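You operate a simulated robot arm through the tools that you are given. There is no shell and no other tool. Be economical: measure what you need, move in short steps, check, and stop when the job is done.

You run a simulated robot arm. Do the job below in one go: nothing can be reset, and whatever is moved stays where it is left.

TASK
Fold the carton's flaps shut and stick the brown tape strip along the seam.
Fine: carton pushed close up to the fixture's stop; rub the strip down with the brown block till its pale patch is gone; block back. Set down upright: brown block. What is to be rubbed or washed off counts as gone when no trace of it is left.
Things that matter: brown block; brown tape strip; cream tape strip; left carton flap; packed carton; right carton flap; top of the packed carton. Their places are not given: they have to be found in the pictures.

The check looks at the end state, three seconds after you hand in, the way a careful person would. Anything else that was tipped, shoved, dropped, spilled or broken makes it a failure. Flat cloth is picked up by pressing the open fingertips on it (5 to 10 N) and closing them slowly along it; thin cloth reads only 2 to 8 mm in the jaws.

THE ROBOT
A 6-joint arm with a two-finger parallel gripper, fixed in place. Base frame: the origin is at the foot of the arm, x ahead of it, y to its left, z up. Lengths are in mm, angles in degrees, forces in N, time in s.
With the tool pointing down near the work surface it reaches from about 180 to 760 mm from the base axis. Its first joint turns from -166.0 to 166.0 degrees. Payload 3.91 kg.
The TCP is the grasp point between the finger pads, 30 mm short of the fingertips. In the tool frame z runs along the fingers and y along their closing line. The gripper opens to 110 mm. The fingers are 20 mm wide and 10 mm thick; the gripper's body (48 by 112 mm) begins 55 mm behind the TCP.
Orientation is that of the tool frame in the base frame, as [roll, pitch, yaw] about the fixed x, y, z axes, in that order (R = Rz(yaw) Ry(pitch) Rx(roll)). With the fingers straight down and closing along the base's y, the tool's x points along the base's -x, its y along +y and its z along -z.

THE INTERFACE
- The arm moves only by the tool servo_tool. Its argument "deltas" is one flat list of numbers, 6 for each row, row after row: the shift along the base's x, y, z in units of 30 mm (1.0 is 30 mm), then the turn, a rotation vector about the base's x, y, z in units of 6 degrees (1.0 is 6 degrees). In form: [tx, ty, tz, wx, wy, wz, tx, ty, tz, wx, wy, wz, ...]. A call has 1 to 12 rows; each row shifts and turns the commanded pose from where the row before left it. "fingers" is the finger opening in mm, from 0 to 110, set as the call begins (left out, the last holds). A call with a number of a shift or a turn outside -1 to 1 is refused whole. A row lasts 0.2 s, in which the tool goes at most 50 mm and 8.6 degrees; a call with a longer step from one row to the next is refused whole, and so is a gripper value outside its range. A pose out of reach is approached as far as the arm can. The call stops where the force on the tool passes 40 N (or 10 N more than at its start, if that is more) or the arm is blocked; 0.2 s more then pass. Each finger travels about 45 mm/s and halts on what it meets, pressing with about 31 N; the grip force reading is that of the motor and also rises with nothing between the fingers. The clock runs only during rows and for 0.2 s after the last one: add rows that do not move to give the fingers time. The reply holds the time, the measured pose of the TCP, the force on the tool along the base axes, the opening and the grip force, in the units named above and with some noise, with the torque about the TCP (base axes, N m) and any sound that the robot's microphone picked up.
- Cameras (640 x 400 px; columns grow to the right, rows downward): "scene" is fixed at [220, 649.4, 1459.2]; the picture's right is [-0.99, -0.11, 0.00], its down [-0.08, 0.69, -0.72] and it looks along [0.08, -0.71, -0.69] (base axes); focal length 214 px, centre (320, 200). "wrist" rides on the gripper at [71, 22, -107] in the tool frame; the picture's right is [-0.29, 0.96, 0.00], its down [-0.76, -0.23, -0.61] and it looks along [-0.58, -0.18, 0.79] (tool axes); focal length 243 px, centre (320, 200).
- snapshot(camera): a new picture of that camera. The clock stands still meanwhile.
- slide_trunk(by): slides the trunk up (or, below 0, down) by that many mm; the arm rides with it, the base frame stays. It gives what a move gives, with no picture.
- probe_pixels(camera, pixels): for up to 12 pixels [column, row] of the newest picture of that camera ("zoom" is the newest enlarged one), the place [x, y, z] in the base frame of the surface seen there, good to about 3 mm. The clock stands still meanwhile.
- close_up(camera, box): a new picture of the part [left, top, right, bottom] of that camera's present view, enlarged. The clock stands still meanwhile.
- job_done(): hands the job in; it is judged then, once.

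Keep the steps short. Do not move on a guess: measure, check each grasp and each placing, and mend mistakes. In all there are 80 turns and 46 pictures (those below and enlarged ones count). Leave the gripper open and the arm clear of the work at the hand-in unless told otherwise, and finish with a single line.

The tools are called after ">>>" as a command line: name --argument value ..., lists and objects as JSON in quotes. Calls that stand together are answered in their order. servo_tool: Moves the arm, as the interface text tells. Its arguments: {"type":"object","properties":{"deltas":{"type":"array","items":{"type":"number"}},"fingers":{"type":"number"}},"required":["deltas"]} The other tools are called the same way: slide_trunk (by) slides the trunk up or down; snapshot (camera) takes a picture; probe_pixels (camera, pixels) gives the place of the surface under pixels of a picture; close_up (camera, box) takes an enlarged picture of a part of a camera's view; job_done () hands the job in.

At the start:

```text
time_s: 0.0
tool_pos: [144.9, 291.0, 1244.8]
ee_rot: [180.0, 0.0, 180.0]
force: [-0.7, -0.8, 0.4]
torque: [-0.02, 0.03, 0.01]
finger_gap: 110.1
grip_force: 0.1
trunk travel left (down, up): [-525.0, 65.0]
```

scene: 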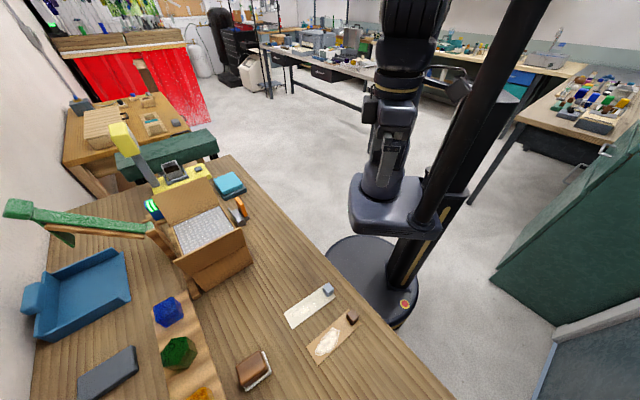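
wrist: 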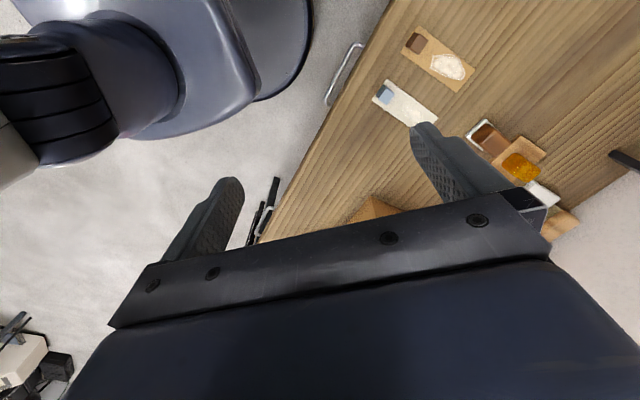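

I see the carton around (205,235), the strips at (310,305) and (332,335), and the brown block at (253,370). I'll enlarge these areas to measure them.

>>> close_up --camera "scene" --box '[110, 140, 290, 300]'

>>> close_up --camera "scene" --box '[220, 270, 380, 400]'

>>> probe_pixels --camera "scene" --pixels '[[156, 190], [209, 178], [240, 225], [180, 258], [205, 230], [250, 262], [193, 293], [310, 307], [330, 341], [352, 316], [328, 289], [253, 370]]'

```text
2.50 times, centred on (200, 220) of scene
```

zoom: 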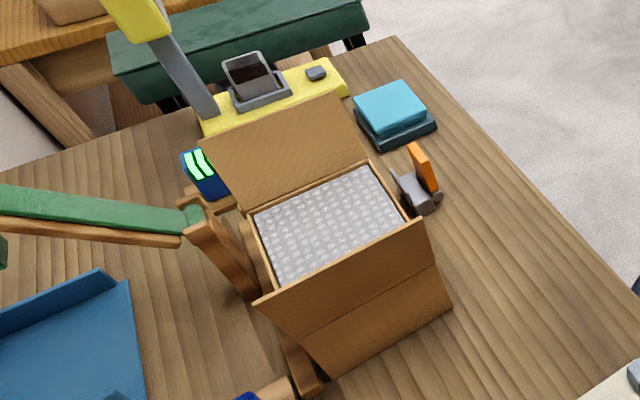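

```text
3.08 times, centred on (300, 335) of scene
```

zoom: 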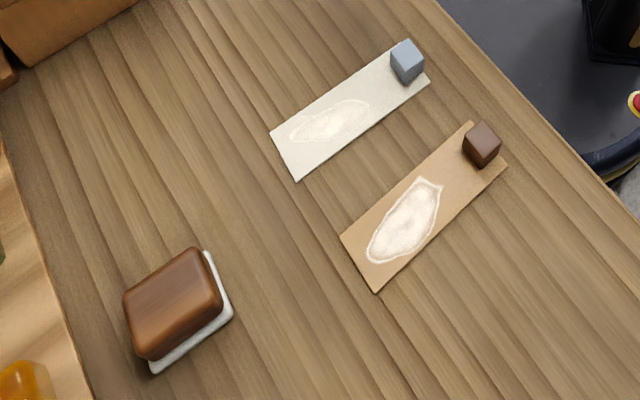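

```text
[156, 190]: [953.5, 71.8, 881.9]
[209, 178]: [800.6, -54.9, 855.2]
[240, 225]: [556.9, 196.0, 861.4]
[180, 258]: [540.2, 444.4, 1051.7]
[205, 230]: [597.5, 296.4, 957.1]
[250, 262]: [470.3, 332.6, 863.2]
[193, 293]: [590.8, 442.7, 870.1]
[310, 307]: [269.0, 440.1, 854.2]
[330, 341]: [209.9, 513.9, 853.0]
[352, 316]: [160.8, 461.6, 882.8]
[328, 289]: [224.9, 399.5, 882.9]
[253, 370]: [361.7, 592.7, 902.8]
```

The table is at z≈853 and the flaps stand up to about 1050. I'll take a tighter view of the carton to measure its edges and the fixture.

>>> close_up --camera "scene" --box '[140, 165, 268, 245]'

>>> close_up --camera "scene" --box '[140, 220, 268, 300]'

```text
5.00 times, centred on (204, 205) of scene
```

zoom: 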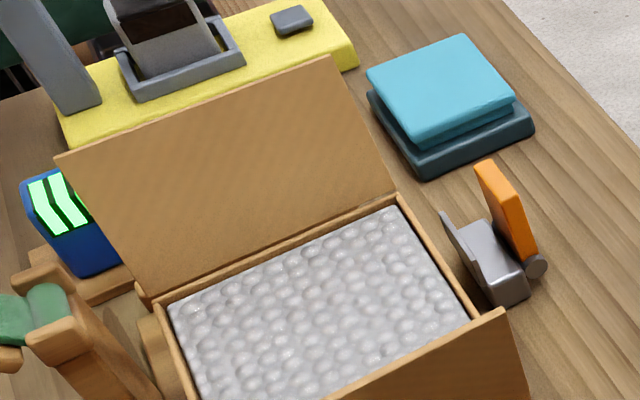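

```text
5.00 times, centred on (204, 260) of scene
```

zoom: 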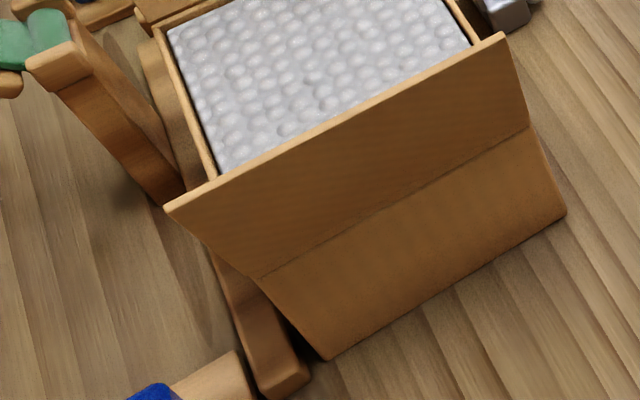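

The flap and carton edges show clearly here. I'll probe the carton corners, the flap edges and the stop in this zoom, and in the plain scene picture for the far flap.

>>> probe_pixels --camera "zoom" --pixels '[[172, 208], [503, 40], [265, 270], [528, 133], [328, 352], [560, 212], [155, 28], [216, 173], [468, 40], [160, 70], [300, 372], [280, 365]]'

>>> probe_pixels --camera "scene" --pixels '[[152.4, 197.5], [206, 178], [171, 222], [217, 204.5], [219, 205], [172, 226], [233, 227.5], [168, 233], [170, 240], [190, 285], [237, 222], [240, 202]]'

>>> close_up --camera "scene" --box '[100, 205, 228, 285]'

```text
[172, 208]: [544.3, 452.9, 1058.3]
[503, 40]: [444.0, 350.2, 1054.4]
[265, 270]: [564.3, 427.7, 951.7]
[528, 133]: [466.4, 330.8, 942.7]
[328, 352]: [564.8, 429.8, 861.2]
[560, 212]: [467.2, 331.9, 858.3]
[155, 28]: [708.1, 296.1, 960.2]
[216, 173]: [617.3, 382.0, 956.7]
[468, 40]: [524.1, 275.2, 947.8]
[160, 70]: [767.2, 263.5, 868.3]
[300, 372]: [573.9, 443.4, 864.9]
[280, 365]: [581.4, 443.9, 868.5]
```

```text
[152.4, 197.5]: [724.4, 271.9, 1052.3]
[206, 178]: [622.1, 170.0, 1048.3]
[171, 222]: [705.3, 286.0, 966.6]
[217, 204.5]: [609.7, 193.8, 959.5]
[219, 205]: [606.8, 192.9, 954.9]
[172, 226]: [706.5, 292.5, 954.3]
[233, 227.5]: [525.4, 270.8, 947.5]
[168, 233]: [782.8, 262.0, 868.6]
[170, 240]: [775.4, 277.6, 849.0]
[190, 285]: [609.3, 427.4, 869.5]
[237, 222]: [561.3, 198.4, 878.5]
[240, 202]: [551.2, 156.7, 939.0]
```

```text
5.00 times, centred on (164, 245) of scene
```

zoom: 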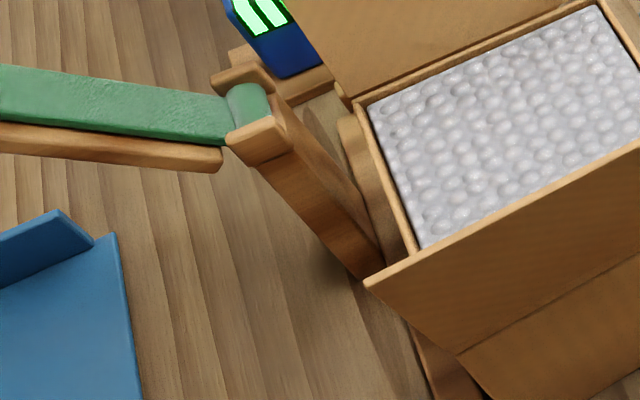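

Summary: the carton is turned 45°. Its seam runs along u=(0.707,0.707), with u from about 565 to 703, and v=(x−y)/√2 runs from about 96 to 294. A low stop bar sits at u≈719, about 16 mm away. Next I'll probe the orange clamp, the rest of the fixture, the strips and the block.

>>> probe_pixels --camera "scene" --pixels '[[229.2, 208.6], [231, 215], [238, 224.5], [238, 199], [247.2, 218], [244, 217], [235, 215]]'

>>> probe_pixels --camera "zoom" --pixels '[[345, 120], [355, 150], [385, 240], [370, 265], [345, 250], [275, 105], [275, 150], [240, 150], [290, 100], [325, 85], [430, 350], [240, 75]]'

>>> close_up --camera "scene" --box '[268, 280, 370, 364]'

```text
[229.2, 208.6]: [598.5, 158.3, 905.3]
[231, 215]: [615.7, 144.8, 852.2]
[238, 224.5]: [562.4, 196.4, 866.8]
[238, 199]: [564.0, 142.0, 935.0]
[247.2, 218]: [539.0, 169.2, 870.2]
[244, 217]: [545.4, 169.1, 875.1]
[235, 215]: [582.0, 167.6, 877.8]
```

```text
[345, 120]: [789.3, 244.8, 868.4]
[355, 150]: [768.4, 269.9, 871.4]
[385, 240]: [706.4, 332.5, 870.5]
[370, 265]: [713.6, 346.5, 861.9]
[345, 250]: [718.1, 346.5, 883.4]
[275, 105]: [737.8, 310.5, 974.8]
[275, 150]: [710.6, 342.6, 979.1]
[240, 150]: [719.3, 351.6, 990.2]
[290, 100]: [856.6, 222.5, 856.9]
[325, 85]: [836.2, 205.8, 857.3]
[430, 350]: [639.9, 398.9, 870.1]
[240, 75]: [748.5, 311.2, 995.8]
```

```text
4.76 times, centred on (319, 322) of scene
```

zoom: 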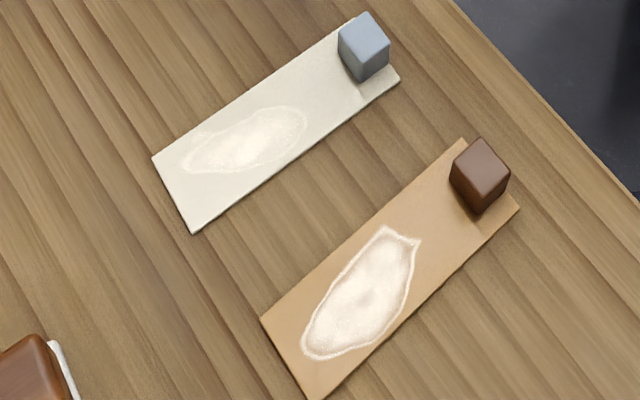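

Clamp: v 258–315, u 498–537, top z≈940. Stop rail: u≥719, with a post at u≥741, v 260–303, z 995. Next I'll probe the strip corners and tab, and start moving to the pushing side of the carton at z≈1150.

>>> probe_pixels --camera "zoom" --pixels '[[265, 320], [312, 394], [516, 210], [463, 142], [480, 160], [456, 175], [505, 178], [482, 143], [478, 205], [310, 345], [415, 240], [480, 212]]'

>>> servo_tool --deltas '[1, -0.2, -0.3, 0, 0, 0.75, 1, -0.2, -0.3, 0, 0, 0.75, 1, -0.2, -0.3, 0, 0, 0.75, 1, -0.2, -0.3, 0, 0, 0.75, 1, -0.2, -0.3, 0, 0, 0.75, 1, -0.2, -0.3, 0, 0, 0.75, 1, -0.2, -0.3, 0, 0, 0.75, 1, -0.2, -0.3, 0, 0, 0.75, 1, -0.2, -0.3, 0, 0, 0.75, 1, -0.2, -0.3, 0, 0, 0.75]' --fingers 50

```text
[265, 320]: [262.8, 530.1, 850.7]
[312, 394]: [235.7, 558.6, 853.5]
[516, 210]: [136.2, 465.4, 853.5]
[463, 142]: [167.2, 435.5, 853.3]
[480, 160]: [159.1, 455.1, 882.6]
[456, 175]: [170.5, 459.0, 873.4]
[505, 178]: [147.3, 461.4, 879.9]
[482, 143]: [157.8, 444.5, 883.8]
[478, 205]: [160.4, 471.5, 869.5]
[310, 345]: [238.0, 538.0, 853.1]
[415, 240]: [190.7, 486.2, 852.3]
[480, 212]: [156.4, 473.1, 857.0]
```

```text
time_s: 2.2
tool_pos: [447.1, 230.2, 1154.3]
ee_rot: [-180.0, 0.0, -135.0]
force: [0.2, -0.2, -0.4]
torque: [0.02, 0.01, -0.02]
finger_gap: 50.1
grip_force: 0.0
trunk travel left (down, up): [-525.0, 65.0]
```

The strip already lies along u (134×41 mm), with its tab near (158,458), top z≈883. The tool is free at z 1154. I'll move beside the carton's −u wall and lower to tip z≈893.

>>> servo_tool --deltas '[0.73, 0.07, 0, 0, 0, 0, 0.73, 0.08, 0, 0, 0, 0, 0.73, 0.08, 0, 0, 0, 0, 0, 0, -0.97, 0, 0, 0, 0, 0, -0.97, 0, 0, 0, 0, 0, -0.97, 0, 0, 0, 0, 0, -0.97, 0, 0, 0, 0, 0, -0.97, 0, 0, 0, 0, 0, -0.97, 0, 0, 0, 0, 0, -0.97, 0, 0, 0, 0, 0, -0.9, 0, 0, 0]'

>>> snapshot --camera "wrist"

>>> snapshot --camera "scene"

```text
time_s: 4.6
tool_pos: [510.8, 238.9, 923.8]
ee_rot: [-179.9, 0.0, -135.0]
force: [-0.4, 0.9, 0.7]
torque: [0.0, 0.01, -0.02]
finger_gap: 50.3
grip_force: 0.1
trunk travel left (down, up): [-525.0, 65.0]
```

```text
37 pictures are left
```

wrist: 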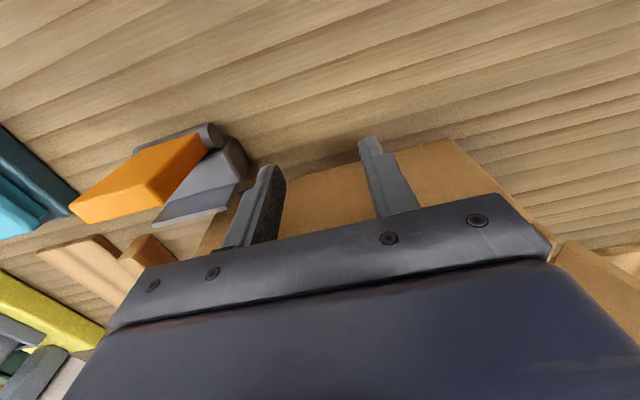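

```text
36 pictures are left
```

scene: 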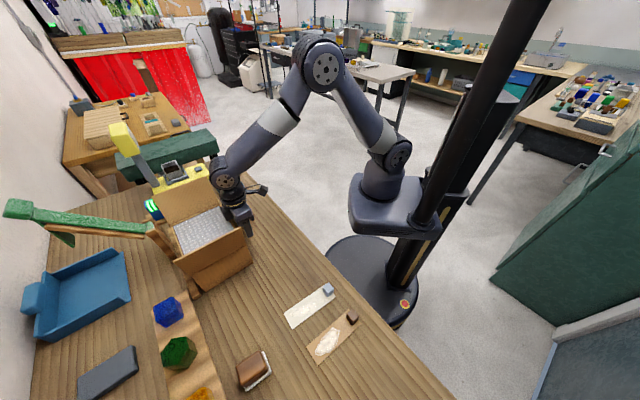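

The tool is clear, at u=530, v=192. I'll push slowly along +u. The wall should be met at TCP u≈554 and the stop about 16 mm later.

>>> servo_tool --deltas '[0.118, 0.118, 0, 0, 0, 0, 0.118, 0.118, 0, 0, 0, 0, 0.118, 0.118, 0, 0, 0, 0, 0.118, 0.118, 0, 0, 0, 0, 0.059, 0.059, 0, 0, 0, 0, 0.059, 0.059, 0, 0, 0, 0, 0.059, 0.059, 0, 0, 0, 0, 0.059, 0.059, 0, 0, 0, 0]'

>>> servo_tool --deltas '[0.047, 0.047, 0, 0, 0, 0, 0.047, 0.047, 0, 0, 0, 0, 0.047, 0.047, 0, 0, 0, 0]'

```text
time_s: 6.4
tool_pos: [530.6, 256.5, 924.9]
ee_rot: [180.0, -0.2, -135.0]
force: [-11.3, -11.1, 3.0]
torque: [0.33, -0.37, 0.07]
finger_gap: 50.2
grip_force: 0.7
trunk travel left (down, up): [-525.0, 65.0]
```

```text
time_s: 7.0
tool_pos: [531.1, 256.9, 925.0]
ee_rot: [179.9, -0.6, -135.0]
force: [-15.9, -16.3, 8.0]
torque: [0.64, -0.7, 0.16]
finger_gap: 50.1
grip_force: 0.6
trunk travel left (down, up): [-525.0, 65.0]
stopped in row 3: the force on the tool passed its limit at 42 N (the readings are from after the stop); the commanded pose is now the measured one
```

Blocked at u=557 with 42 N, so the carton has barely moved. Either it is already at the stop or something else is holding it. I'll look closely at the rail side.

>>> close_up --camera "scene" --box '[165, 255, 229, 295]'

>>> close_up --camera "scene" --box '[145, 205, 209, 245]'

```text
10.00 times, centred on (197, 275) of scene
```

zoom: 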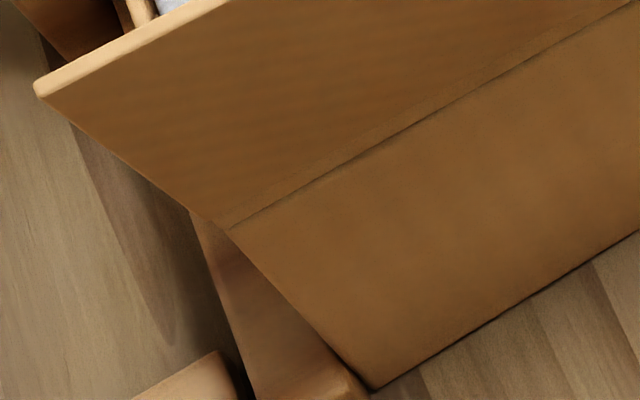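

```text
10.00 times, centred on (177, 225) of scene
```

zoom: 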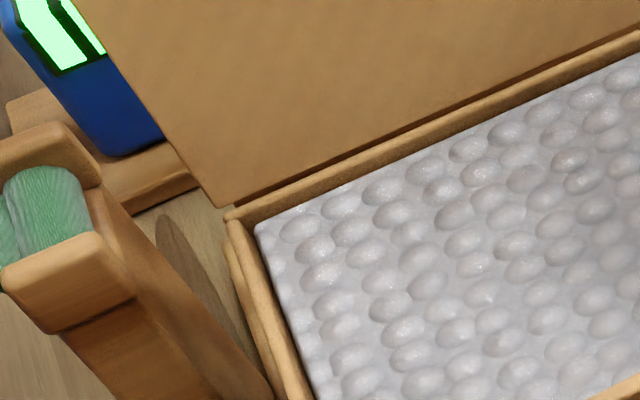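

The gap seems to have gone: the carton's bottom corner now sits against the rail end, and the rail in the other view is tucked beside the wall. I'll probe to confirm.

>>> probe_pixels --camera "zoom" --pixels '[[232, 216], [240, 290], [262, 330], [255, 340], [300, 395], [250, 200], [278, 370], [232, 250]]'

>>> snapshot --camera "scene"

>>> probe_pixels --camera "scene" --pixels '[[188.5, 277], [202.3, 292.8], [200, 291], [198, 290], [240, 286], [196.5, 285], [190, 281], [188.5, 278.5], [194, 288], [250, 262], [248, 245], [200, 294]]'

```text
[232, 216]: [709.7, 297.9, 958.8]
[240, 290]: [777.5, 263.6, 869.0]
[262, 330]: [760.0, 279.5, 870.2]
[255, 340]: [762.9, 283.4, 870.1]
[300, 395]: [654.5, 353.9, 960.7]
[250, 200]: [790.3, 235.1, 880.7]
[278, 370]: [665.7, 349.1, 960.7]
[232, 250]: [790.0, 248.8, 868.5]
```

```text
33 pictures are left
```

scene: 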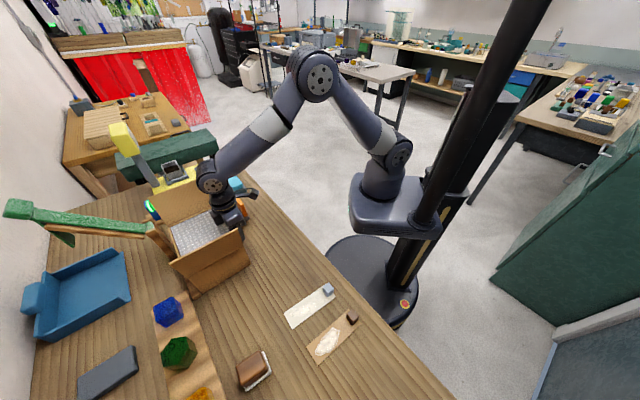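

```text
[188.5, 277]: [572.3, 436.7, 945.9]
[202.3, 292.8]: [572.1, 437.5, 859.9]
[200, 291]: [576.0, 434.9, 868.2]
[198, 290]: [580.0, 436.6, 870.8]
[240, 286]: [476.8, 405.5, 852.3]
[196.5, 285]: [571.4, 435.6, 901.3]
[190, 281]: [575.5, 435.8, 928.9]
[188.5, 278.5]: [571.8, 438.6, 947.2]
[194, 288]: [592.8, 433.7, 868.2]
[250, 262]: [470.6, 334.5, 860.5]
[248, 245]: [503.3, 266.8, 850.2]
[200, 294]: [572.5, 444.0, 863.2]
```

The carton corner is now at u≈714, and the rail's inner edge is also at u≈714–715, so it touches. I'll back off, rise, and check the carton's new pose.

>>> servo_tool --deltas '[-0.35, -0.35, 0, 0, 0, 0, -0.5, -0.5, 0, 0, 0, 0, 0, 0, 1, 0, 0, 0, 0, 0, 1, 0, 0, 0, 0, 0, 1, 0, 0, 0, 0, 0, 1, 0, 0, 0, 0, 0, 1, 0, 0, 0, 0, 0, 1, 0, 0, 0, 0, 0, 1, 0, 0, 0, -1, 0, 0, 0, 0, 0, -1, 0, 0, 0, 0, 0, -1, 0, 0, 0, 0, 0]' --fingers 0

>>> close_up --camera "scene" --box '[120, 180, 264, 290]'

```text
time_s: 9.7
tool_pos: [416.4, 234.9, 1132.0]
ee_rot: [179.9, -0.4, -135.0]
force: [0.7, -0.1, -0.1]
torque: [-0.06, -0.03, 0.04]
finger_gap: 0.1
grip_force: 30.9
trunk travel left (down, up): [-525.0, 65.0]
```

```text
3.64 times, centred on (192, 235) of scene
```

zoom: 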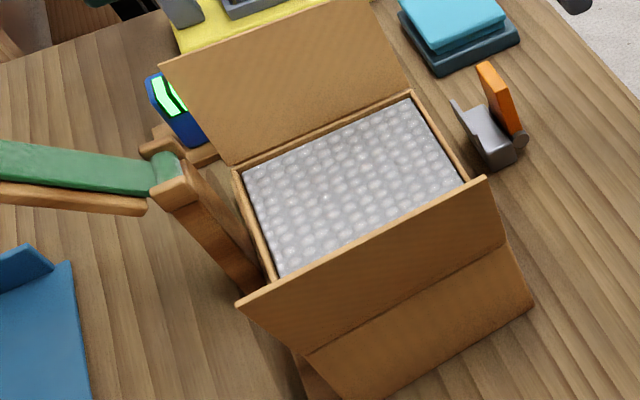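

>>> probe_pixels --camera "zoom" --pixels '[[310, 352], [503, 243], [526, 300], [378, 395], [246, 303], [485, 180], [466, 178], [410, 97], [236, 170], [165, 68], [368, 3], [232, 158]]'

```text
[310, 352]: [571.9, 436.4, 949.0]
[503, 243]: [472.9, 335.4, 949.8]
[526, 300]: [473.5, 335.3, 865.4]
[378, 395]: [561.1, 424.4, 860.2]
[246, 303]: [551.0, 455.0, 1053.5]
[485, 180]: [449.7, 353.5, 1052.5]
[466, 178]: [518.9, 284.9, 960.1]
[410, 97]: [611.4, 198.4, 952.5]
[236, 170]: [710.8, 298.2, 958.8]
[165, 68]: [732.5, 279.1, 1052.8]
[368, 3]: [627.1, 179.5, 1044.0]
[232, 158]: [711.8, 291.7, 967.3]
```

The carton now spans u 572–713 and v 96–293, with the rail at 714.8, so it is snug. Flap tips are at z≈1053, leaning about 15° outward. I'll go over to the far side of the right flap with closed fingers and high clearance.

>>> servo_tool --deltas '[0.929, -0.13, 0, 0, 0, 0, 0.929, -0.13, 0, 0, 0, 0, 0.929, -0.13, 0, 0, 0, 0, 0.929, -0.13, 0, 0, 0, 0, 0.929, -0.13, 0, 0, 0, 0, 0.929, -0.13, 0, 0, 0, 0, 0.929, -0.13, 0, 0, 0, 0, 0.929, -0.13, 0, 0, 0, 0, 0.929, -0.13, 0, 0, 0, 0, 0.929, -0.13, 0, 0, 0, 0]'

>>> snapshot --camera "scene"

```text
time_s: 11.8
tool_pos: [678.4, 196.2, 1134.5]
ee_rot: [180.0, -0.5, -135.0]
force: [0.4, 0.1, 0.4]
torque: [0.01, -0.04, -0.01]
finger_gap: 0.0
grip_force: 31.0
out of reach, approached as far as the arm can: row 10
trunk travel left (down, up): [-525.0, 65.0]
```

```text
31 pictures are left
```

scene: 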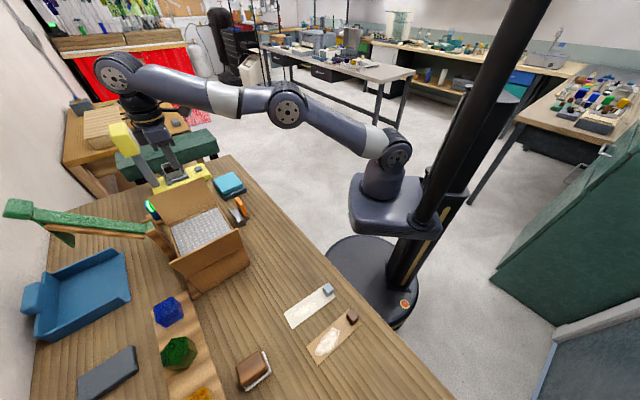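

The arm is at its reach limit here (u=618, v=341), with the fingers just outside the flap tip at v≈320. Lowering will give more reach. I'll shift to a lower u and descend beside the flap to tip z≈1025.

>>> servo_tool --deltas '[0.0, -0.25, -0.3, 0, 0, 0, 0, 0, -0.8, 0, 0, 0, 0, 0, -0.8, 0, 0, 0, 0, 0, -0.8, 0, 0, 0]'

>>> snapshot --camera "wrist"

```text
time_s: 12.8
tool_pos: [678.4, 190.3, 1052.1]
ee_rot: [179.9, -0.4, -134.9]
force: [0.4, 0.6, 0.4]
torque: [-0.01, 0.03, -0.01]
finger_gap: 0.0
grip_force: 31.1
trunk travel left (down, up): [-525.0, 65.0]
```

```text
30 pictures are left
```

wrist: 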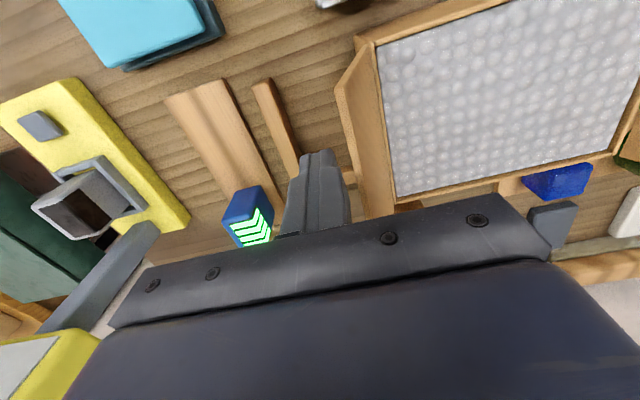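

The closed fingers are outside the right flap (wrist picture, fingers at (320,190), flap at (365,140)). I'll sweep in an arc about the hinge to fold it inward.

>>> servo_tool --deltas '[-0.495, 0.495, 0, 0, 0, 0, -0.495, 0.495, 0, 0, 0, 0, -0.424, 0.424, -0.067, 0, 0, 0, -0.4, 0.4, -0.133, 0, 0, 0, -0.259, 0.259, -0.267, 0, 0, 0, -0.189, 0.189, -0.267, 0, 0, 0, -0.141, 0.141, -0.267, 0, 0, 0, -0.118, 0.118, -0.267, 0, 0, 0, -0.071, 0.071, -0.267, 0, 0, 0, -0.024, 0.024, -0.267, 0, 0, 0]'

>>> snapshot --camera "scene"

```text
time_s: 15.1
tool_pos: [599.3, 270.5, 997.1]
ee_rot: [179.9, -0.5, -135.0]
force: [-0.3, 0.1, 0.8]
torque: [0.0, -0.02, 0.03]
finger_gap: 0.0
grip_force: 31.2
trunk travel left (down, up): [-525.0, 65.0]
```

```text
29 pictures are left
```

scene: 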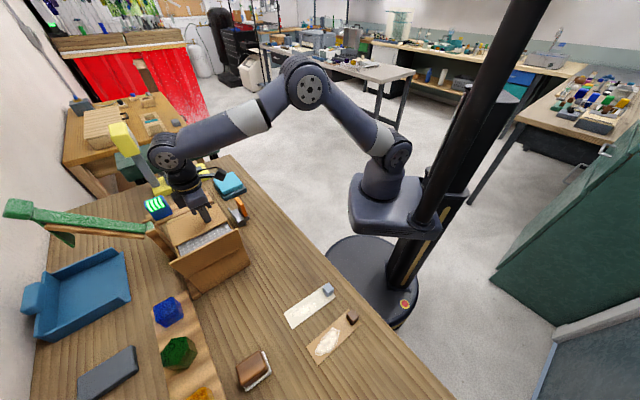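

The right flap is nearly closed. I'll press it down slowly until force shows.

>>> servo_tool --deltas '[0, 0, -0.1, 0, 0, 0, 0, 0, -0.1, 0, 0, 0, 0, 0, -0.067, 0, 0, 0, 0, 0, -0.067, 0, 0, 0]'

```text
time_s: 16.1
tool_pos: [600.0, 269.8, 992.7]
ee_rot: [-179.8, 0.0, -134.9]
force: [1.1, 0.8, 34.0]
torque: [-0.06, -0.09, 0.02]
finger_gap: 0.1
grip_force: 30.9
trunk travel left (down, up): [-525.0, 65.0]
```

A firm 34 N at tip z≈963: the flap lies on the rim. I'll lift off and see whether it stays shut.

>>> servo_tool --deltas '[0, 0, 0.5, 0, 0, 0, 0, 0, 1, 0, 0, 0, 0, 0, 1, 0, 0, 0, 0, 0, 1, 0, 0, 0, 0, 0, 1, 0, 0, 0, 0, 0, 0.5, 0, 0, 0, -1, 0, 0, 0, 0, 0, -1, 0.2, 0, 0, 0, 0, -1, 0.2, 0, 0, 0, 0, -1, 0.2, 0, 0, 0, 0, -0.6, 0.2, 0, 0, 0, 0]'

>>> close_up --camera "scene" --box '[120, 180, 264, 290]'

```text
time_s: 18.4
tool_pos: [462.1, 293.7, 1137.9]
ee_rot: [179.9, -0.5, -135.0]
force: [0.3, -0.2, 0.0]
torque: [-0.01, 0.03, 0.02]
finger_gap: 0.5
grip_force: 30.7
trunk travel left (down, up): [-525.0, 65.0]
```

```text
3.64 times, centred on (192, 235) of scene
```

zoom: 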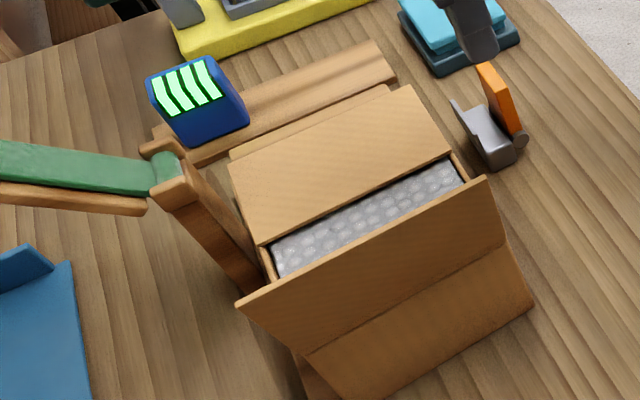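

The right flap stays closed. There is also a thin rail and a board behind the carton on the +v side. I'll measure them to be sure which part is the stop.

>>> probe_pixels --camera "zoom" --pixels '[[300, 123], [385, 90], [235, 152], [300, 97], [390, 75], [375, 45], [270, 240], [450, 155], [410, 90], [233, 165], [350, 125], [205, 150]]'

```text
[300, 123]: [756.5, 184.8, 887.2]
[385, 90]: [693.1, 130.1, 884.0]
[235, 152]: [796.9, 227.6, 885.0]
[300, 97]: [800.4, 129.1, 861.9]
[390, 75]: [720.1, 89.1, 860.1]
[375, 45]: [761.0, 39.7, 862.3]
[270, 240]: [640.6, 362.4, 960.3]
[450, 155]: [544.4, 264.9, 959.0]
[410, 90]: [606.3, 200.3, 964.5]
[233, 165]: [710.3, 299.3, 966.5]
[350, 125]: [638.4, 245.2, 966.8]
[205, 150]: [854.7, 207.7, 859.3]
```

The thin bar at v≈400 (z 885) spans u 580–724, about the carton's width, so it could be the real end stop with the u rail as a guide. I need a closer look before deciding.

>>> close_up --camera "scene" --box '[140, 185, 236, 245]'

>>> snapshot --camera "wrist"

```text
6.67 times, centred on (188, 215) of scene
```

zoom: 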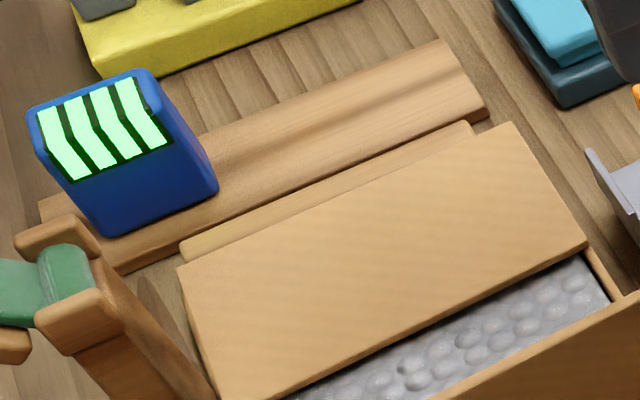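

```text
26 pictures are left
```

wrist: 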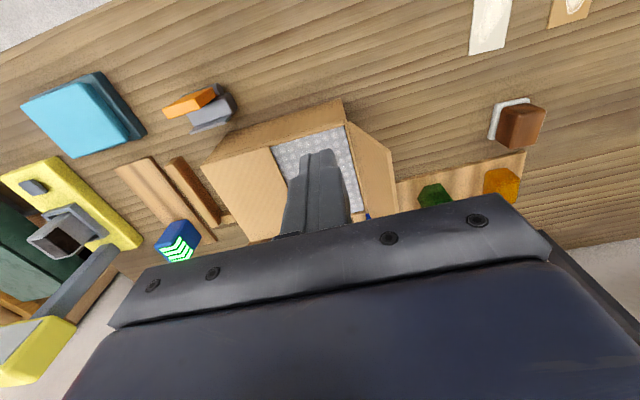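

The wrist picture shows an L-shaped fixture: a long guide rail on the +u side and a cross bar at (190,190), facing the carton's right-hand wall. I'll measure the bar's near face.

>>> probe_pixels --camera "wrist" --pixels '[[172, 160], [185, 157], [193, 190], [205, 185], [212, 220], [228, 222], [207, 162], [225, 190], [120, 168], [150, 160], [175, 215], [180, 185]]'

```text
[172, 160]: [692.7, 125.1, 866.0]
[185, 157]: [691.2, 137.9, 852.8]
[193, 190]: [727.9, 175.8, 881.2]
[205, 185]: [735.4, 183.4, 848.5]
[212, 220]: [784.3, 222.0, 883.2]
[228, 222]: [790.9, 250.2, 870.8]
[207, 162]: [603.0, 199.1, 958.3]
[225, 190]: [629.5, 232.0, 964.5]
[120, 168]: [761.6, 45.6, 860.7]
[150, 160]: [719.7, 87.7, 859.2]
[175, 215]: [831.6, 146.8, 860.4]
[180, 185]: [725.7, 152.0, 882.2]
```

Bar near face is at v≈391–395; carton wall is at v=293. I'll treat the bar as the end stop and the long rail as the guide, and end up touching both. Reach is better where the carton stands now, so I'll close and tape it here and push it along the rail at the end. Next comes the left flap: go outside it and sweep it shut.

>>> servo_tool --deltas '[0.153, 0.86, 0, 0, 0, 0, 0.153, 0.86, 0, 0, 0, 0, 0.153, 0.86, 0, 0, 0, 0, 0.153, 0.86, 0, 0, 0, 0, 0.153, 0.86, 0, 0, 0, 0, 0, 0, -0.955, 0, 0, 0, 0, 0, -0.955, 0, 0, 0, 0, 0, -0.955, 0, 0, 0, 0, 0, 0, 0, 0, 0]'

>>> servo_tool --deltas '[0.495, -0.495, 0, 0, 0, 0, 0.495, -0.495, 0, 0, 0, 0, 0.424, -0.424, -0.067, 0, 0, 0, 0.4, -0.4, -0.133, 0, 0, 0, 0.259, -0.259, -0.267, 0, 0, 0, 0.189, -0.189, -0.267, 0, 0, 0, 0.141, -0.141, -0.267, 0, 0, 0, 0.118, -0.118, -0.267, 0, 0, 0, 0.071, -0.071, -0.267, 0, 0, 0, 0.024, -0.024, -0.267, 0, 0, 0]'

>>> servo_tool --deltas '[0, 0, -0.1, 0, 0, 0, 0, 0, -0.067, 0, 0, 0, 0, 0, -0.067, 0, 0, 0]'

```text
time_s: 20.4
tool_pos: [483.4, 422.5, 1052.4]
ee_rot: [179.8, -0.5, -135.1]
force: [-0.2, -0.7, -0.3]
torque: [0.0, -0.01, -0.01]
finger_gap: 0.0
grip_force: 31.0
trunk travel left (down, up): [-525.0, 65.0]
```

```text
time_s: 22.6
tool_pos: [563.9, 343.9, 999.0]
ee_rot: [180.0, -0.5, -135.0]
force: [0.1, 0.8, 0.1]
torque: [0.0, 0.01, 0.01]
finger_gap: 0.0
grip_force: 31.1
trunk travel left (down, up): [-525.0, 65.0]
```

```text
time_s: 23.4
tool_pos: [563.0, 343.9, 993.9]
ee_rot: [179.9, -0.2, -135.0]
force: [0.8, 0.4, 17.1]
torque: [0.11, -0.02, -0.03]
finger_gap: 0.1
grip_force: 31.0
trunk travel left (down, up): [-525.0, 65.0]
```

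17 N at tip z≈964, so the left flap is down. I'll lift, head back towards the strip and open the fingers on the way, then check.

>>> servo_tool --deltas '[0, 0, -0.05, 0, 0, 0, 0, 0, 0.5, 0, 0, 0, 0, 0, 1, 0, 0, 0, 0, 0, 1, 0, 0, 0, -0.9, 0.2, 0.5, 0, 0, 0, -1, 0.3, 0, 0, 0, 0, -1, 0.3, 0, 0, 0, 0, -1, 0.3, 0, 0, 0, 0, -1, 0.3, 0, 0, 0, 0, -1, 0.3, 0, 0, 0, 0, -1, 0.3, 0, 0, 0, 0]'

>>> close_up --camera "scene" --box '[120, 180, 264, 290]'

>>> close_up --camera "wrist" --box '[0, 0, 640, 400]'

```text
time_s: 25.9
tool_pos: [355.9, 404.2, 1079.9]
ee_rot: [179.9, -0.4, -134.9]
force: [0.4, -0.7, 0.1]
torque: [0.02, -0.01, -0.01]
finger_gap: 0.0
grip_force: 30.9
trunk travel left (down, up): [-525.0, 65.0]
```

```text
3.64 times, centred on (192, 235) of scene
```

zoom: 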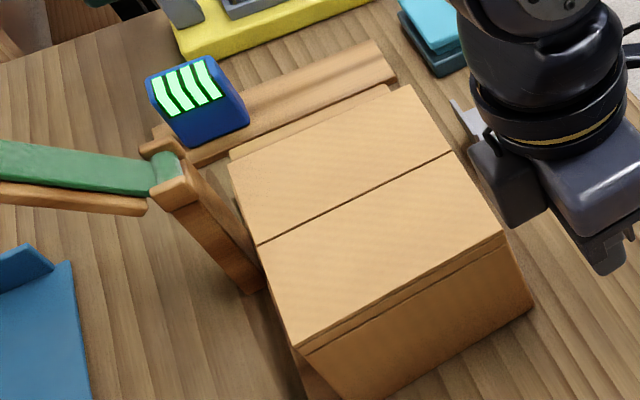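

```text
1.00 times, centred on (320, 200) of wrist (not enlarged: the box is as wide or as high as the picture)
```

zoom: 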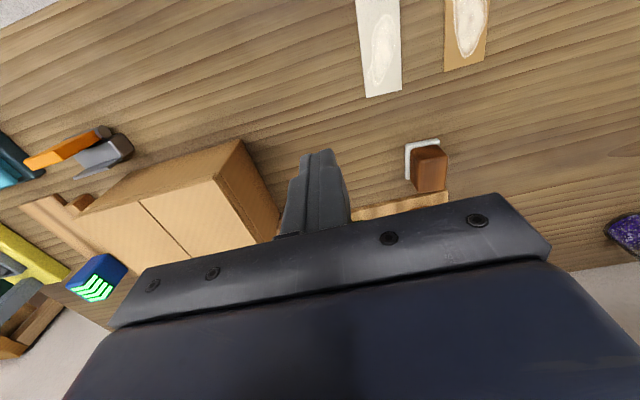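

Both flaps are shut with a clean seam. I'll probe the block and seam in this wrist view, then go above the strip's tab.

>>> probe_pixels --camera "zoom" --pixels '[[143, 204], [188, 257], [413, 155], [445, 153], [430, 170], [405, 148], [438, 141], [408, 178], [213, 180], [240, 142], [447, 190], [418, 190]]'

>>> servo_tool --deltas '[-1, 0.2, 0, 0, 0, 0, -1, 0.2, 0, 0, 0, 0, -1, 0.2, 0, 0, 0, 0, -1, 0.2, 0, 0, 0, 0, -1, 0.3, 0, 0, 0, 0, -1, 0.4, 0, 0, 0, 0]' --fingers 60

>>> snapshot --camera "wrist"

>>> close_up --camera "scene" --box '[216, 330, 312, 390]'

```text
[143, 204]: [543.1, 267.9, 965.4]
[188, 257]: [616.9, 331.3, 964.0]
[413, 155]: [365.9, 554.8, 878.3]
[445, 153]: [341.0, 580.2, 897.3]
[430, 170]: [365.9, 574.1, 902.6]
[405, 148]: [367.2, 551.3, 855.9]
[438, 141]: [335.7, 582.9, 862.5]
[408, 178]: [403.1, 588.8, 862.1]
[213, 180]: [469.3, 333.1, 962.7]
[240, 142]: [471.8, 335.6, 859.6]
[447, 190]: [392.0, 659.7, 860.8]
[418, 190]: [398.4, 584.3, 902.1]
```

```text
time_s: 27.2
tool_pos: [176.4, 448.1, 1081.3]
ee_rot: [179.9, -0.5, -135.1]
force: [0.5, 0.3, -0.5]
torque: [0.0, -0.03, 0.01]
finger_gap: 60.2
grip_force: 0.0
trunk travel left (down, up): [-525.0, 65.0]
```

```text
23 pictures are left
```

wrist: 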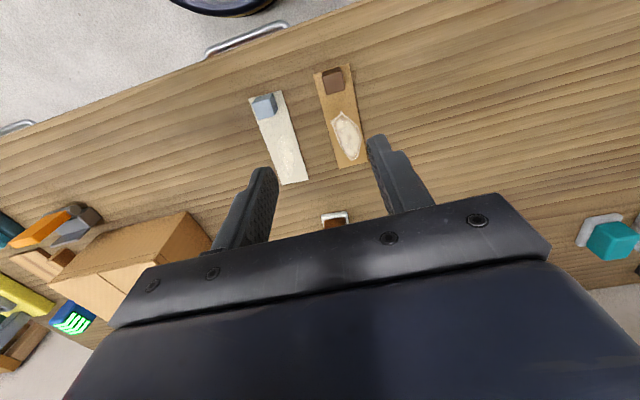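

```text
6.67 times, centred on (264, 360) of scene
```

zoom: 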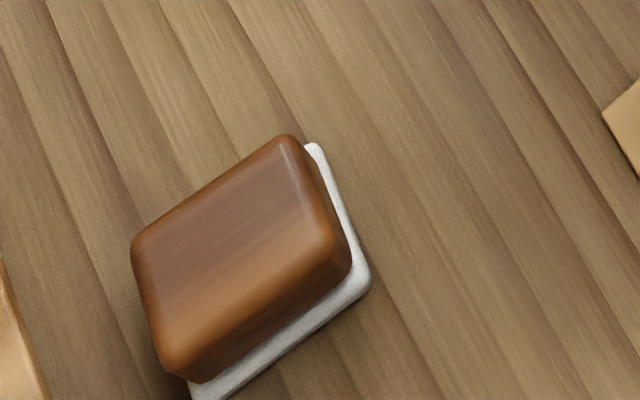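

The tab shows at (333,80) in the wrist view. I'll probe the tab in the wrist picture and the block's corners in the zoom.

>>> probe_pixels --camera "wrist" --pixels '[[333, 75], [325, 72], [342, 70], [326, 90], [343, 90], [316, 75], [350, 67], [340, 166], [367, 160], [333, 84], [345, 115], [351, 158]]'

>>> probe_pixels --camera "zoom" --pixels '[[285, 145], [140, 240], [325, 240], [170, 350], [235, 245], [366, 280], [318, 148], [195, 395], [340, 265], [185, 375]]'

```text
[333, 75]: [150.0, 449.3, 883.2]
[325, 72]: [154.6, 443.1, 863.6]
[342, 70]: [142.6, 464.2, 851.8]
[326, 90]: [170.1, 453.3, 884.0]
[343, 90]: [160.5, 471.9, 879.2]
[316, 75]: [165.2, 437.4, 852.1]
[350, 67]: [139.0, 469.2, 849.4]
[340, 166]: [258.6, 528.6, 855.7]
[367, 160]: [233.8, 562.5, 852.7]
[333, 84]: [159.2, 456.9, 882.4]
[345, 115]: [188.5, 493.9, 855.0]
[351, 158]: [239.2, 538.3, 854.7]
```

```text
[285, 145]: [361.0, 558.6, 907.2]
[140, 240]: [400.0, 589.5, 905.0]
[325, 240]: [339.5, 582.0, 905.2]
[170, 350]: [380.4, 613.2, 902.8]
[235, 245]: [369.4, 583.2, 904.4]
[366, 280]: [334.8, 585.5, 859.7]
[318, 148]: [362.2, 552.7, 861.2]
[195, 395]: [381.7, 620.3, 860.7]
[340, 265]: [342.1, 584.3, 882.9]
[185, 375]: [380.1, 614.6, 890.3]
```

Tab: u 426–447, v −222 to −203, centre about (158.8,459.2), top z 883. I'll descend over it with the fingers open to 50, first to 40 mm above.

>>> servo_tool --deltas '[-0.293, 0.185, -0.9, 0, 0, 0, -0.293, 0.185, -0.9, 0, 0, 0, 0, 0, -0.9, 0, 0, 0, 0, 0, -0.9, 0, 0, 0, 0, 0, -0.9, 0, 0, 0, 0, 0, 0, 0, 0, 0]' --fingers 50

>>> snapshot --camera "wrist"

```text
time_s: 28.6
tool_pos: [157.1, 461.0, 945.9]
ee_rot: [179.8, -0.5, -134.9]
force: [-0.2, 0.2, -0.6]
torque: [-0.02, 0.02, -0.02]
finger_gap: 50.3
grip_force: 0.0
trunk travel left (down, up): [-525.0, 65.0]
```

```text
21 pictures are left
```

wrist: 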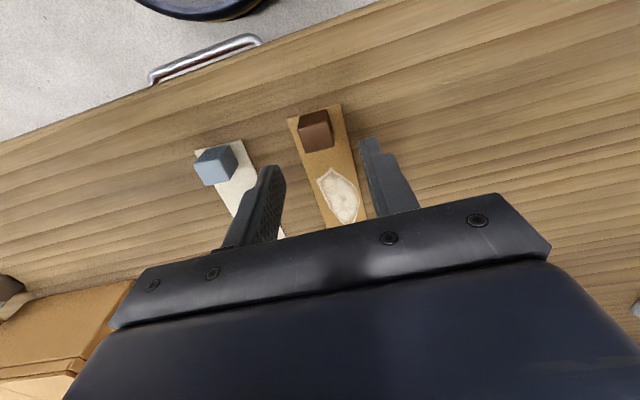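

The tab (315,130) lies between the fingertips in line. I'll lower the last 56 mm with a small correction, then close.

>>> servo_tool --deltas '[0.05, -0.05, -0.6, 0, 0, 0, 0, 0, -0.6, 0, 0, 0, 0, 0, -0.4, 0, 0, 0, 0, 0, -0.28, 0, 0, 0]'

>>> servo_tool --deltas '[0, 0, 0, 0, 0, 0, 0, 0, 0, 0, 0, 0, 0, 0, 0, 0, 0, 0, 0, 0, 0, 0, 0, 0]' --fingers 10

```text
time_s: 29.6
tool_pos: [160.2, 458.0, 888.3]
ee_rot: [179.9, -0.6, -134.9]
force: [-0.1, -1.1, -0.4]
torque: [-0.01, -0.03, 0.01]
finger_gap: 50.1
grip_force: 0.0
trunk travel left (down, up): [-525.0, 65.0]
```

```text
time_s: 30.6
tool_pos: [159.5, 458.7, 889.5]
ee_rot: [180.0, -0.5, -135.0]
force: [0.2, -0.2, -0.1]
torque: [-0.02, 0.01, 0.0]
finger_gap: 22.3
grip_force: 30.8
trunk travel left (down, up): [-525.0, 65.0]
```

Gripped at 22.3 mm. I'll lift slowly and check the strip hangs straight.

>>> servo_tool --deltas '[0, 0, 0.3, 0, 0, 0, 0, 0, 0.6, 0, 0, 0, 0, 0, 1, 0, 0, 0, 0, 0, 1, 0, 0, 0, 0, 0, 1, 0, 0, 0, 0, 0, 1, 0, 0, 0, 0, 0, 1, 0, 0, 0]'

>>> snapshot --camera "wrist"

>>> snapshot --camera "scene"

>>> probe_pixels --camera "scene" --pixels '[[176, 234.5], [200, 222.5], [230, 208], [188, 228.5], [215, 215], [191, 247], [176, 226]]'

```text
time_s: 32.2
tool_pos: [159.3, 459.1, 1066.2]
ee_rot: [179.9, -0.5, -135.1]
force: [0.4, -0.1, -0.3]
torque: [0.03, -0.04, 0.02]
finger_gap: 22.4
grip_force: 31.1
trunk travel left (down, up): [-525.0, 65.0]
```

```text
20 pictures are left
```

wrist: 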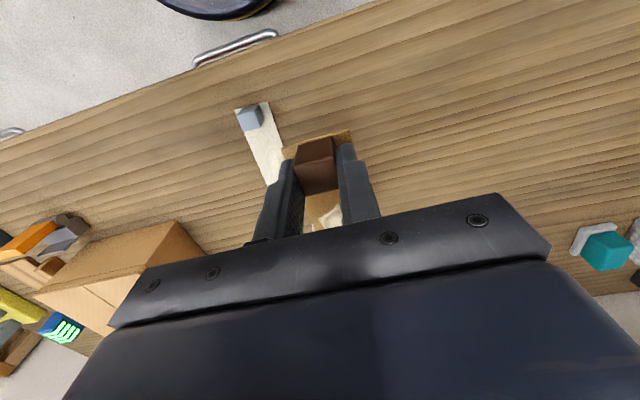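

```text
19 pictures are left
```

scene: 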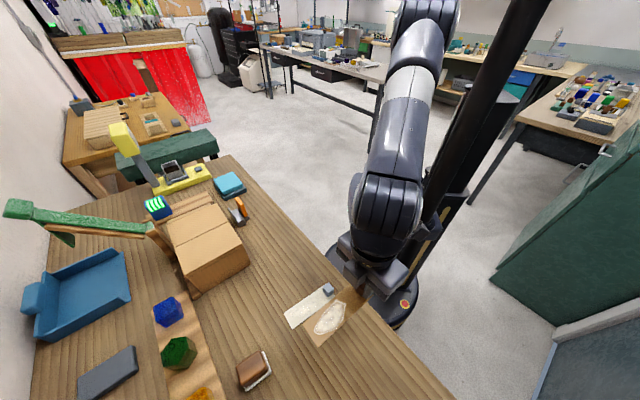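

```text
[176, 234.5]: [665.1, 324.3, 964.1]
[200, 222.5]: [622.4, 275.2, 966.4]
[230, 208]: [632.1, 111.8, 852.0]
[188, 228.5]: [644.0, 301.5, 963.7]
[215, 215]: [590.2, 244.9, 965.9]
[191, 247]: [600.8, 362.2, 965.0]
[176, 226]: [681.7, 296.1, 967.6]
```

The strip hangs straight from the tab. The carton top is z≈965. I'll carry it towards the carton and probe the seam ends at (175,247) and (228,223).

>>> probe_pixels --camera "scene" --pixels '[[175.5, 247], [228, 222.8], [202, 235], [188, 241.3], [215, 229], [184.5, 275], [241, 246.5], [172, 226], [217, 205]]'

>>> servo_tool --deltas '[0.93, -0.43, 0, 0, 0, 0, 0.93, -0.43, 0, 0, 0, 0, 0.93, -0.43, 0, 0, 0, 0, 0.93, -0.43, 0, 0, 0, 0, 0.93, -0.43, 0, 0, 0, 0, 0.93, -0.43, 0, 0, 0, 0, 0.93, -0.43, 0, 0, 0, 0, 0.93, -0.43, 0, 0, 0, 0, 0.93, -0.43, 0, 0, 0, 0, 0.93, -0.43, 0, 0, 0, 0, 0.93, -0.43, 0, 0, 0, 0, 0.93, -0.43, 0, 0, 0, 0]'

```text
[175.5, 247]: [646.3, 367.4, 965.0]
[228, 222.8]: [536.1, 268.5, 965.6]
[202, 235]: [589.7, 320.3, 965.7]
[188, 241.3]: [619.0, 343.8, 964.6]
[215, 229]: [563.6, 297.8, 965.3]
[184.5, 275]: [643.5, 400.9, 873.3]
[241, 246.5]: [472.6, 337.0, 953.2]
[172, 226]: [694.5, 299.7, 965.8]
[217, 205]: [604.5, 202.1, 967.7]
```

```text
time_s: 34.9
tool_pos: [494.9, 303.5, 1066.4]
ee_rot: [179.9, -0.6, -135.1]
force: [-0.7, -0.5, 0.1]
torque: [-0.03, -0.01, -0.02]
finger_gap: 22.3
grip_force: 31.1
trunk travel left (down, up): [-525.0, 65.0]
```

I want a more precise seam line, so I'll take an enlarged view of it.

>>> close_up --camera "scene" --box '[170, 210, 234, 250]'

```text
10.00 times, centred on (202, 230) of scene
```

zoom: 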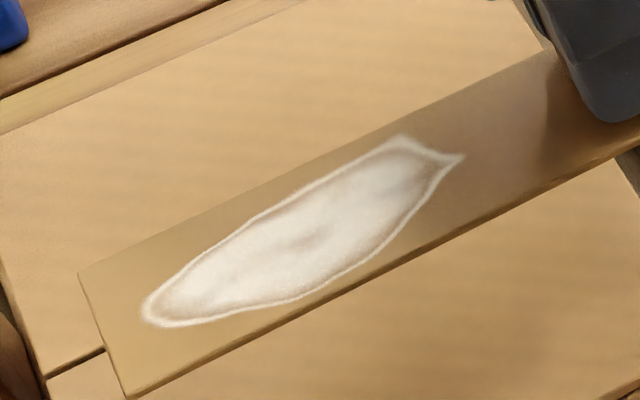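

>>> probe_pixels --camera "zoom" --pixels '[[48, 374], [75, 362], [100, 350], [84, 278], [126, 392], [250, 205], [340, 300], [8, 265], [548, 45], [52, 395], [530, 20], [20, 310]]'

```text
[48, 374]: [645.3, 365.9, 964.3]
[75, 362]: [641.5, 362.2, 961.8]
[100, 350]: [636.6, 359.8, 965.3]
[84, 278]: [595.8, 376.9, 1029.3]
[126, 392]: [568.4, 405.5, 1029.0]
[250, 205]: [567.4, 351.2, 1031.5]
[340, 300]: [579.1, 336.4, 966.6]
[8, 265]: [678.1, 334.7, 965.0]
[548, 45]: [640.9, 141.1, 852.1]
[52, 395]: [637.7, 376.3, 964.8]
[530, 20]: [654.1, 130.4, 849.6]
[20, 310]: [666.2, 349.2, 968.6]
```

Seam at v≈196–197. The strip hangs centred under the TCP, its far end at TCP u+124. I'll go to u=586.7, v=196 and lower to just above the top.

>>> servo_tool --deltas '[0.65, -0.302, 0, 0, 0, 0, 0.65, -0.302, 0, 0, 0, 0, 0.65, -0.302, 0, 0, 0, 0, 0, 0, -0.6, 0, 0, 0, 0, 0, -0.6, 0, 0, 0, 0, 0, -0.4, 0, 0, 0, 0, 0, 0, 0, 0, 0]'

>>> close_up --camera "scene" --box '[154, 200, 250, 260]'

```text
time_s: 36.5
tool_pos: [553.9, 275.8, 1017.4]
ee_rot: [179.9, -0.5, -135.1]
force: [-0.2, -0.4, 0.2]
torque: [-0.01, 0.0, 0.02]
finger_gap: 22.3
grip_force: 31.0
trunk travel left (down, up): [-525.0, 65.0]
```

```text
6.67 times, centred on (202, 230) of scene
```

zoom: 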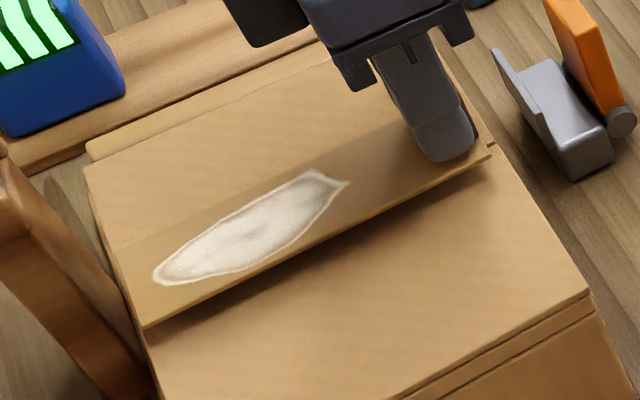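

The strip hovers over the seam, parallel to it. I'll lower slowly until contact.

>>> servo_tool --deltas '[0, 0, -0.25, 0, 0, 0, 0, 0, -0.15, 0, 0, 0, 0, 0, -0.07, 0, 0, 0, 0, 0, -0.07, 0, 0, 0]'

```text
time_s: 37.5
tool_pos: [553.3, 276.9, 1002.5]
ee_rot: [-180.0, -0.3, -135.0]
force: [0.4, -0.9, 11.0]
torque: [-0.14, 0.11, -0.04]
finger_gap: 22.5
grip_force: 30.9
trunk travel left (down, up): [-525.0, 65.0]
```

Contact with 11 N. I'll press a touch, then release and rise.

>>> servo_tool --deltas '[0, 0, -0.03, 0, 0, 0, 0, 0, 0, 0, 0, 0]'

>>> servo_tool --deltas '[0, 0, 0, 0, 0, 0, 0, 0, 0, 0, 0, 0, 0, 0, 0.3, 0, 0, 0, 0, 0, 0.7, 0, 0, 0, 0, 0, 1, 0, 0, 0, 0, 0, 1, 0, 0, 0, -1, 0.3, 0, 0, 0, 0, -1, 0.3, 0, 0, 0, 0, -1, 0.5, 0, 0, 0, 0, -1, 0.5, 0, 0, 0, 0]' --fingers 50

>>> close_up --camera "scene" --box '[154, 200, 250, 260]'

```text
time_s: 38.0
tool_pos: [554.0, 276.1, 1001.8]
ee_rot: [-180.0, -0.3, -135.0]
force: [1.1, -0.5, 16.2]
torque: [-0.01, -0.06, -0.01]
finger_gap: 22.3
grip_force: 31.3
trunk travel left (down, up): [-525.0, 65.0]
```

```text
time_s: 40.2
tool_pos: [432.9, 323.7, 1091.3]
ee_rot: [179.9, -0.5, -135.0]
force: [0.2, 0.1, 0.4]
torque: [-0.02, 0.02, 0.0]
finger_gap: 50.1
grip_force: 0.1
trunk travel left (down, up): [-525.0, 65.0]
```

```text
6.67 times, centred on (202, 230) of scene
```

zoom: 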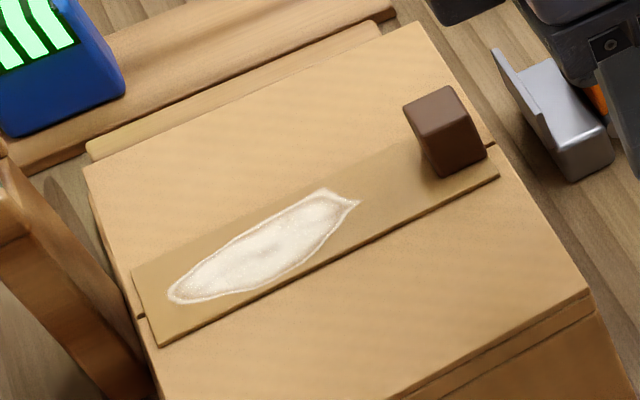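

The strip lies along the seam, spanning it at both ends. I'll probe the strip and patch extents for rubbing.

>>> probe_pixels --camera "zoom" --pixels '[[136, 274], [160, 343], [496, 176], [172, 296], [325, 192], [355, 203], [265, 280], [235, 240], [140, 318], [492, 146], [440, 95], [485, 155]]'

```text
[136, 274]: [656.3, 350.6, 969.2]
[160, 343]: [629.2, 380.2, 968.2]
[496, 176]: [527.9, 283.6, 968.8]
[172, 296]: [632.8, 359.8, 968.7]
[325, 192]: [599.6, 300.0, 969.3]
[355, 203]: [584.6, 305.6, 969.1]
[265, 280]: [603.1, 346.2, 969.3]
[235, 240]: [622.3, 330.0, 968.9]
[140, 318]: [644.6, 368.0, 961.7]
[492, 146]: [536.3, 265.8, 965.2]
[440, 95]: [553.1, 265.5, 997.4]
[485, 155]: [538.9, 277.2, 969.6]
```

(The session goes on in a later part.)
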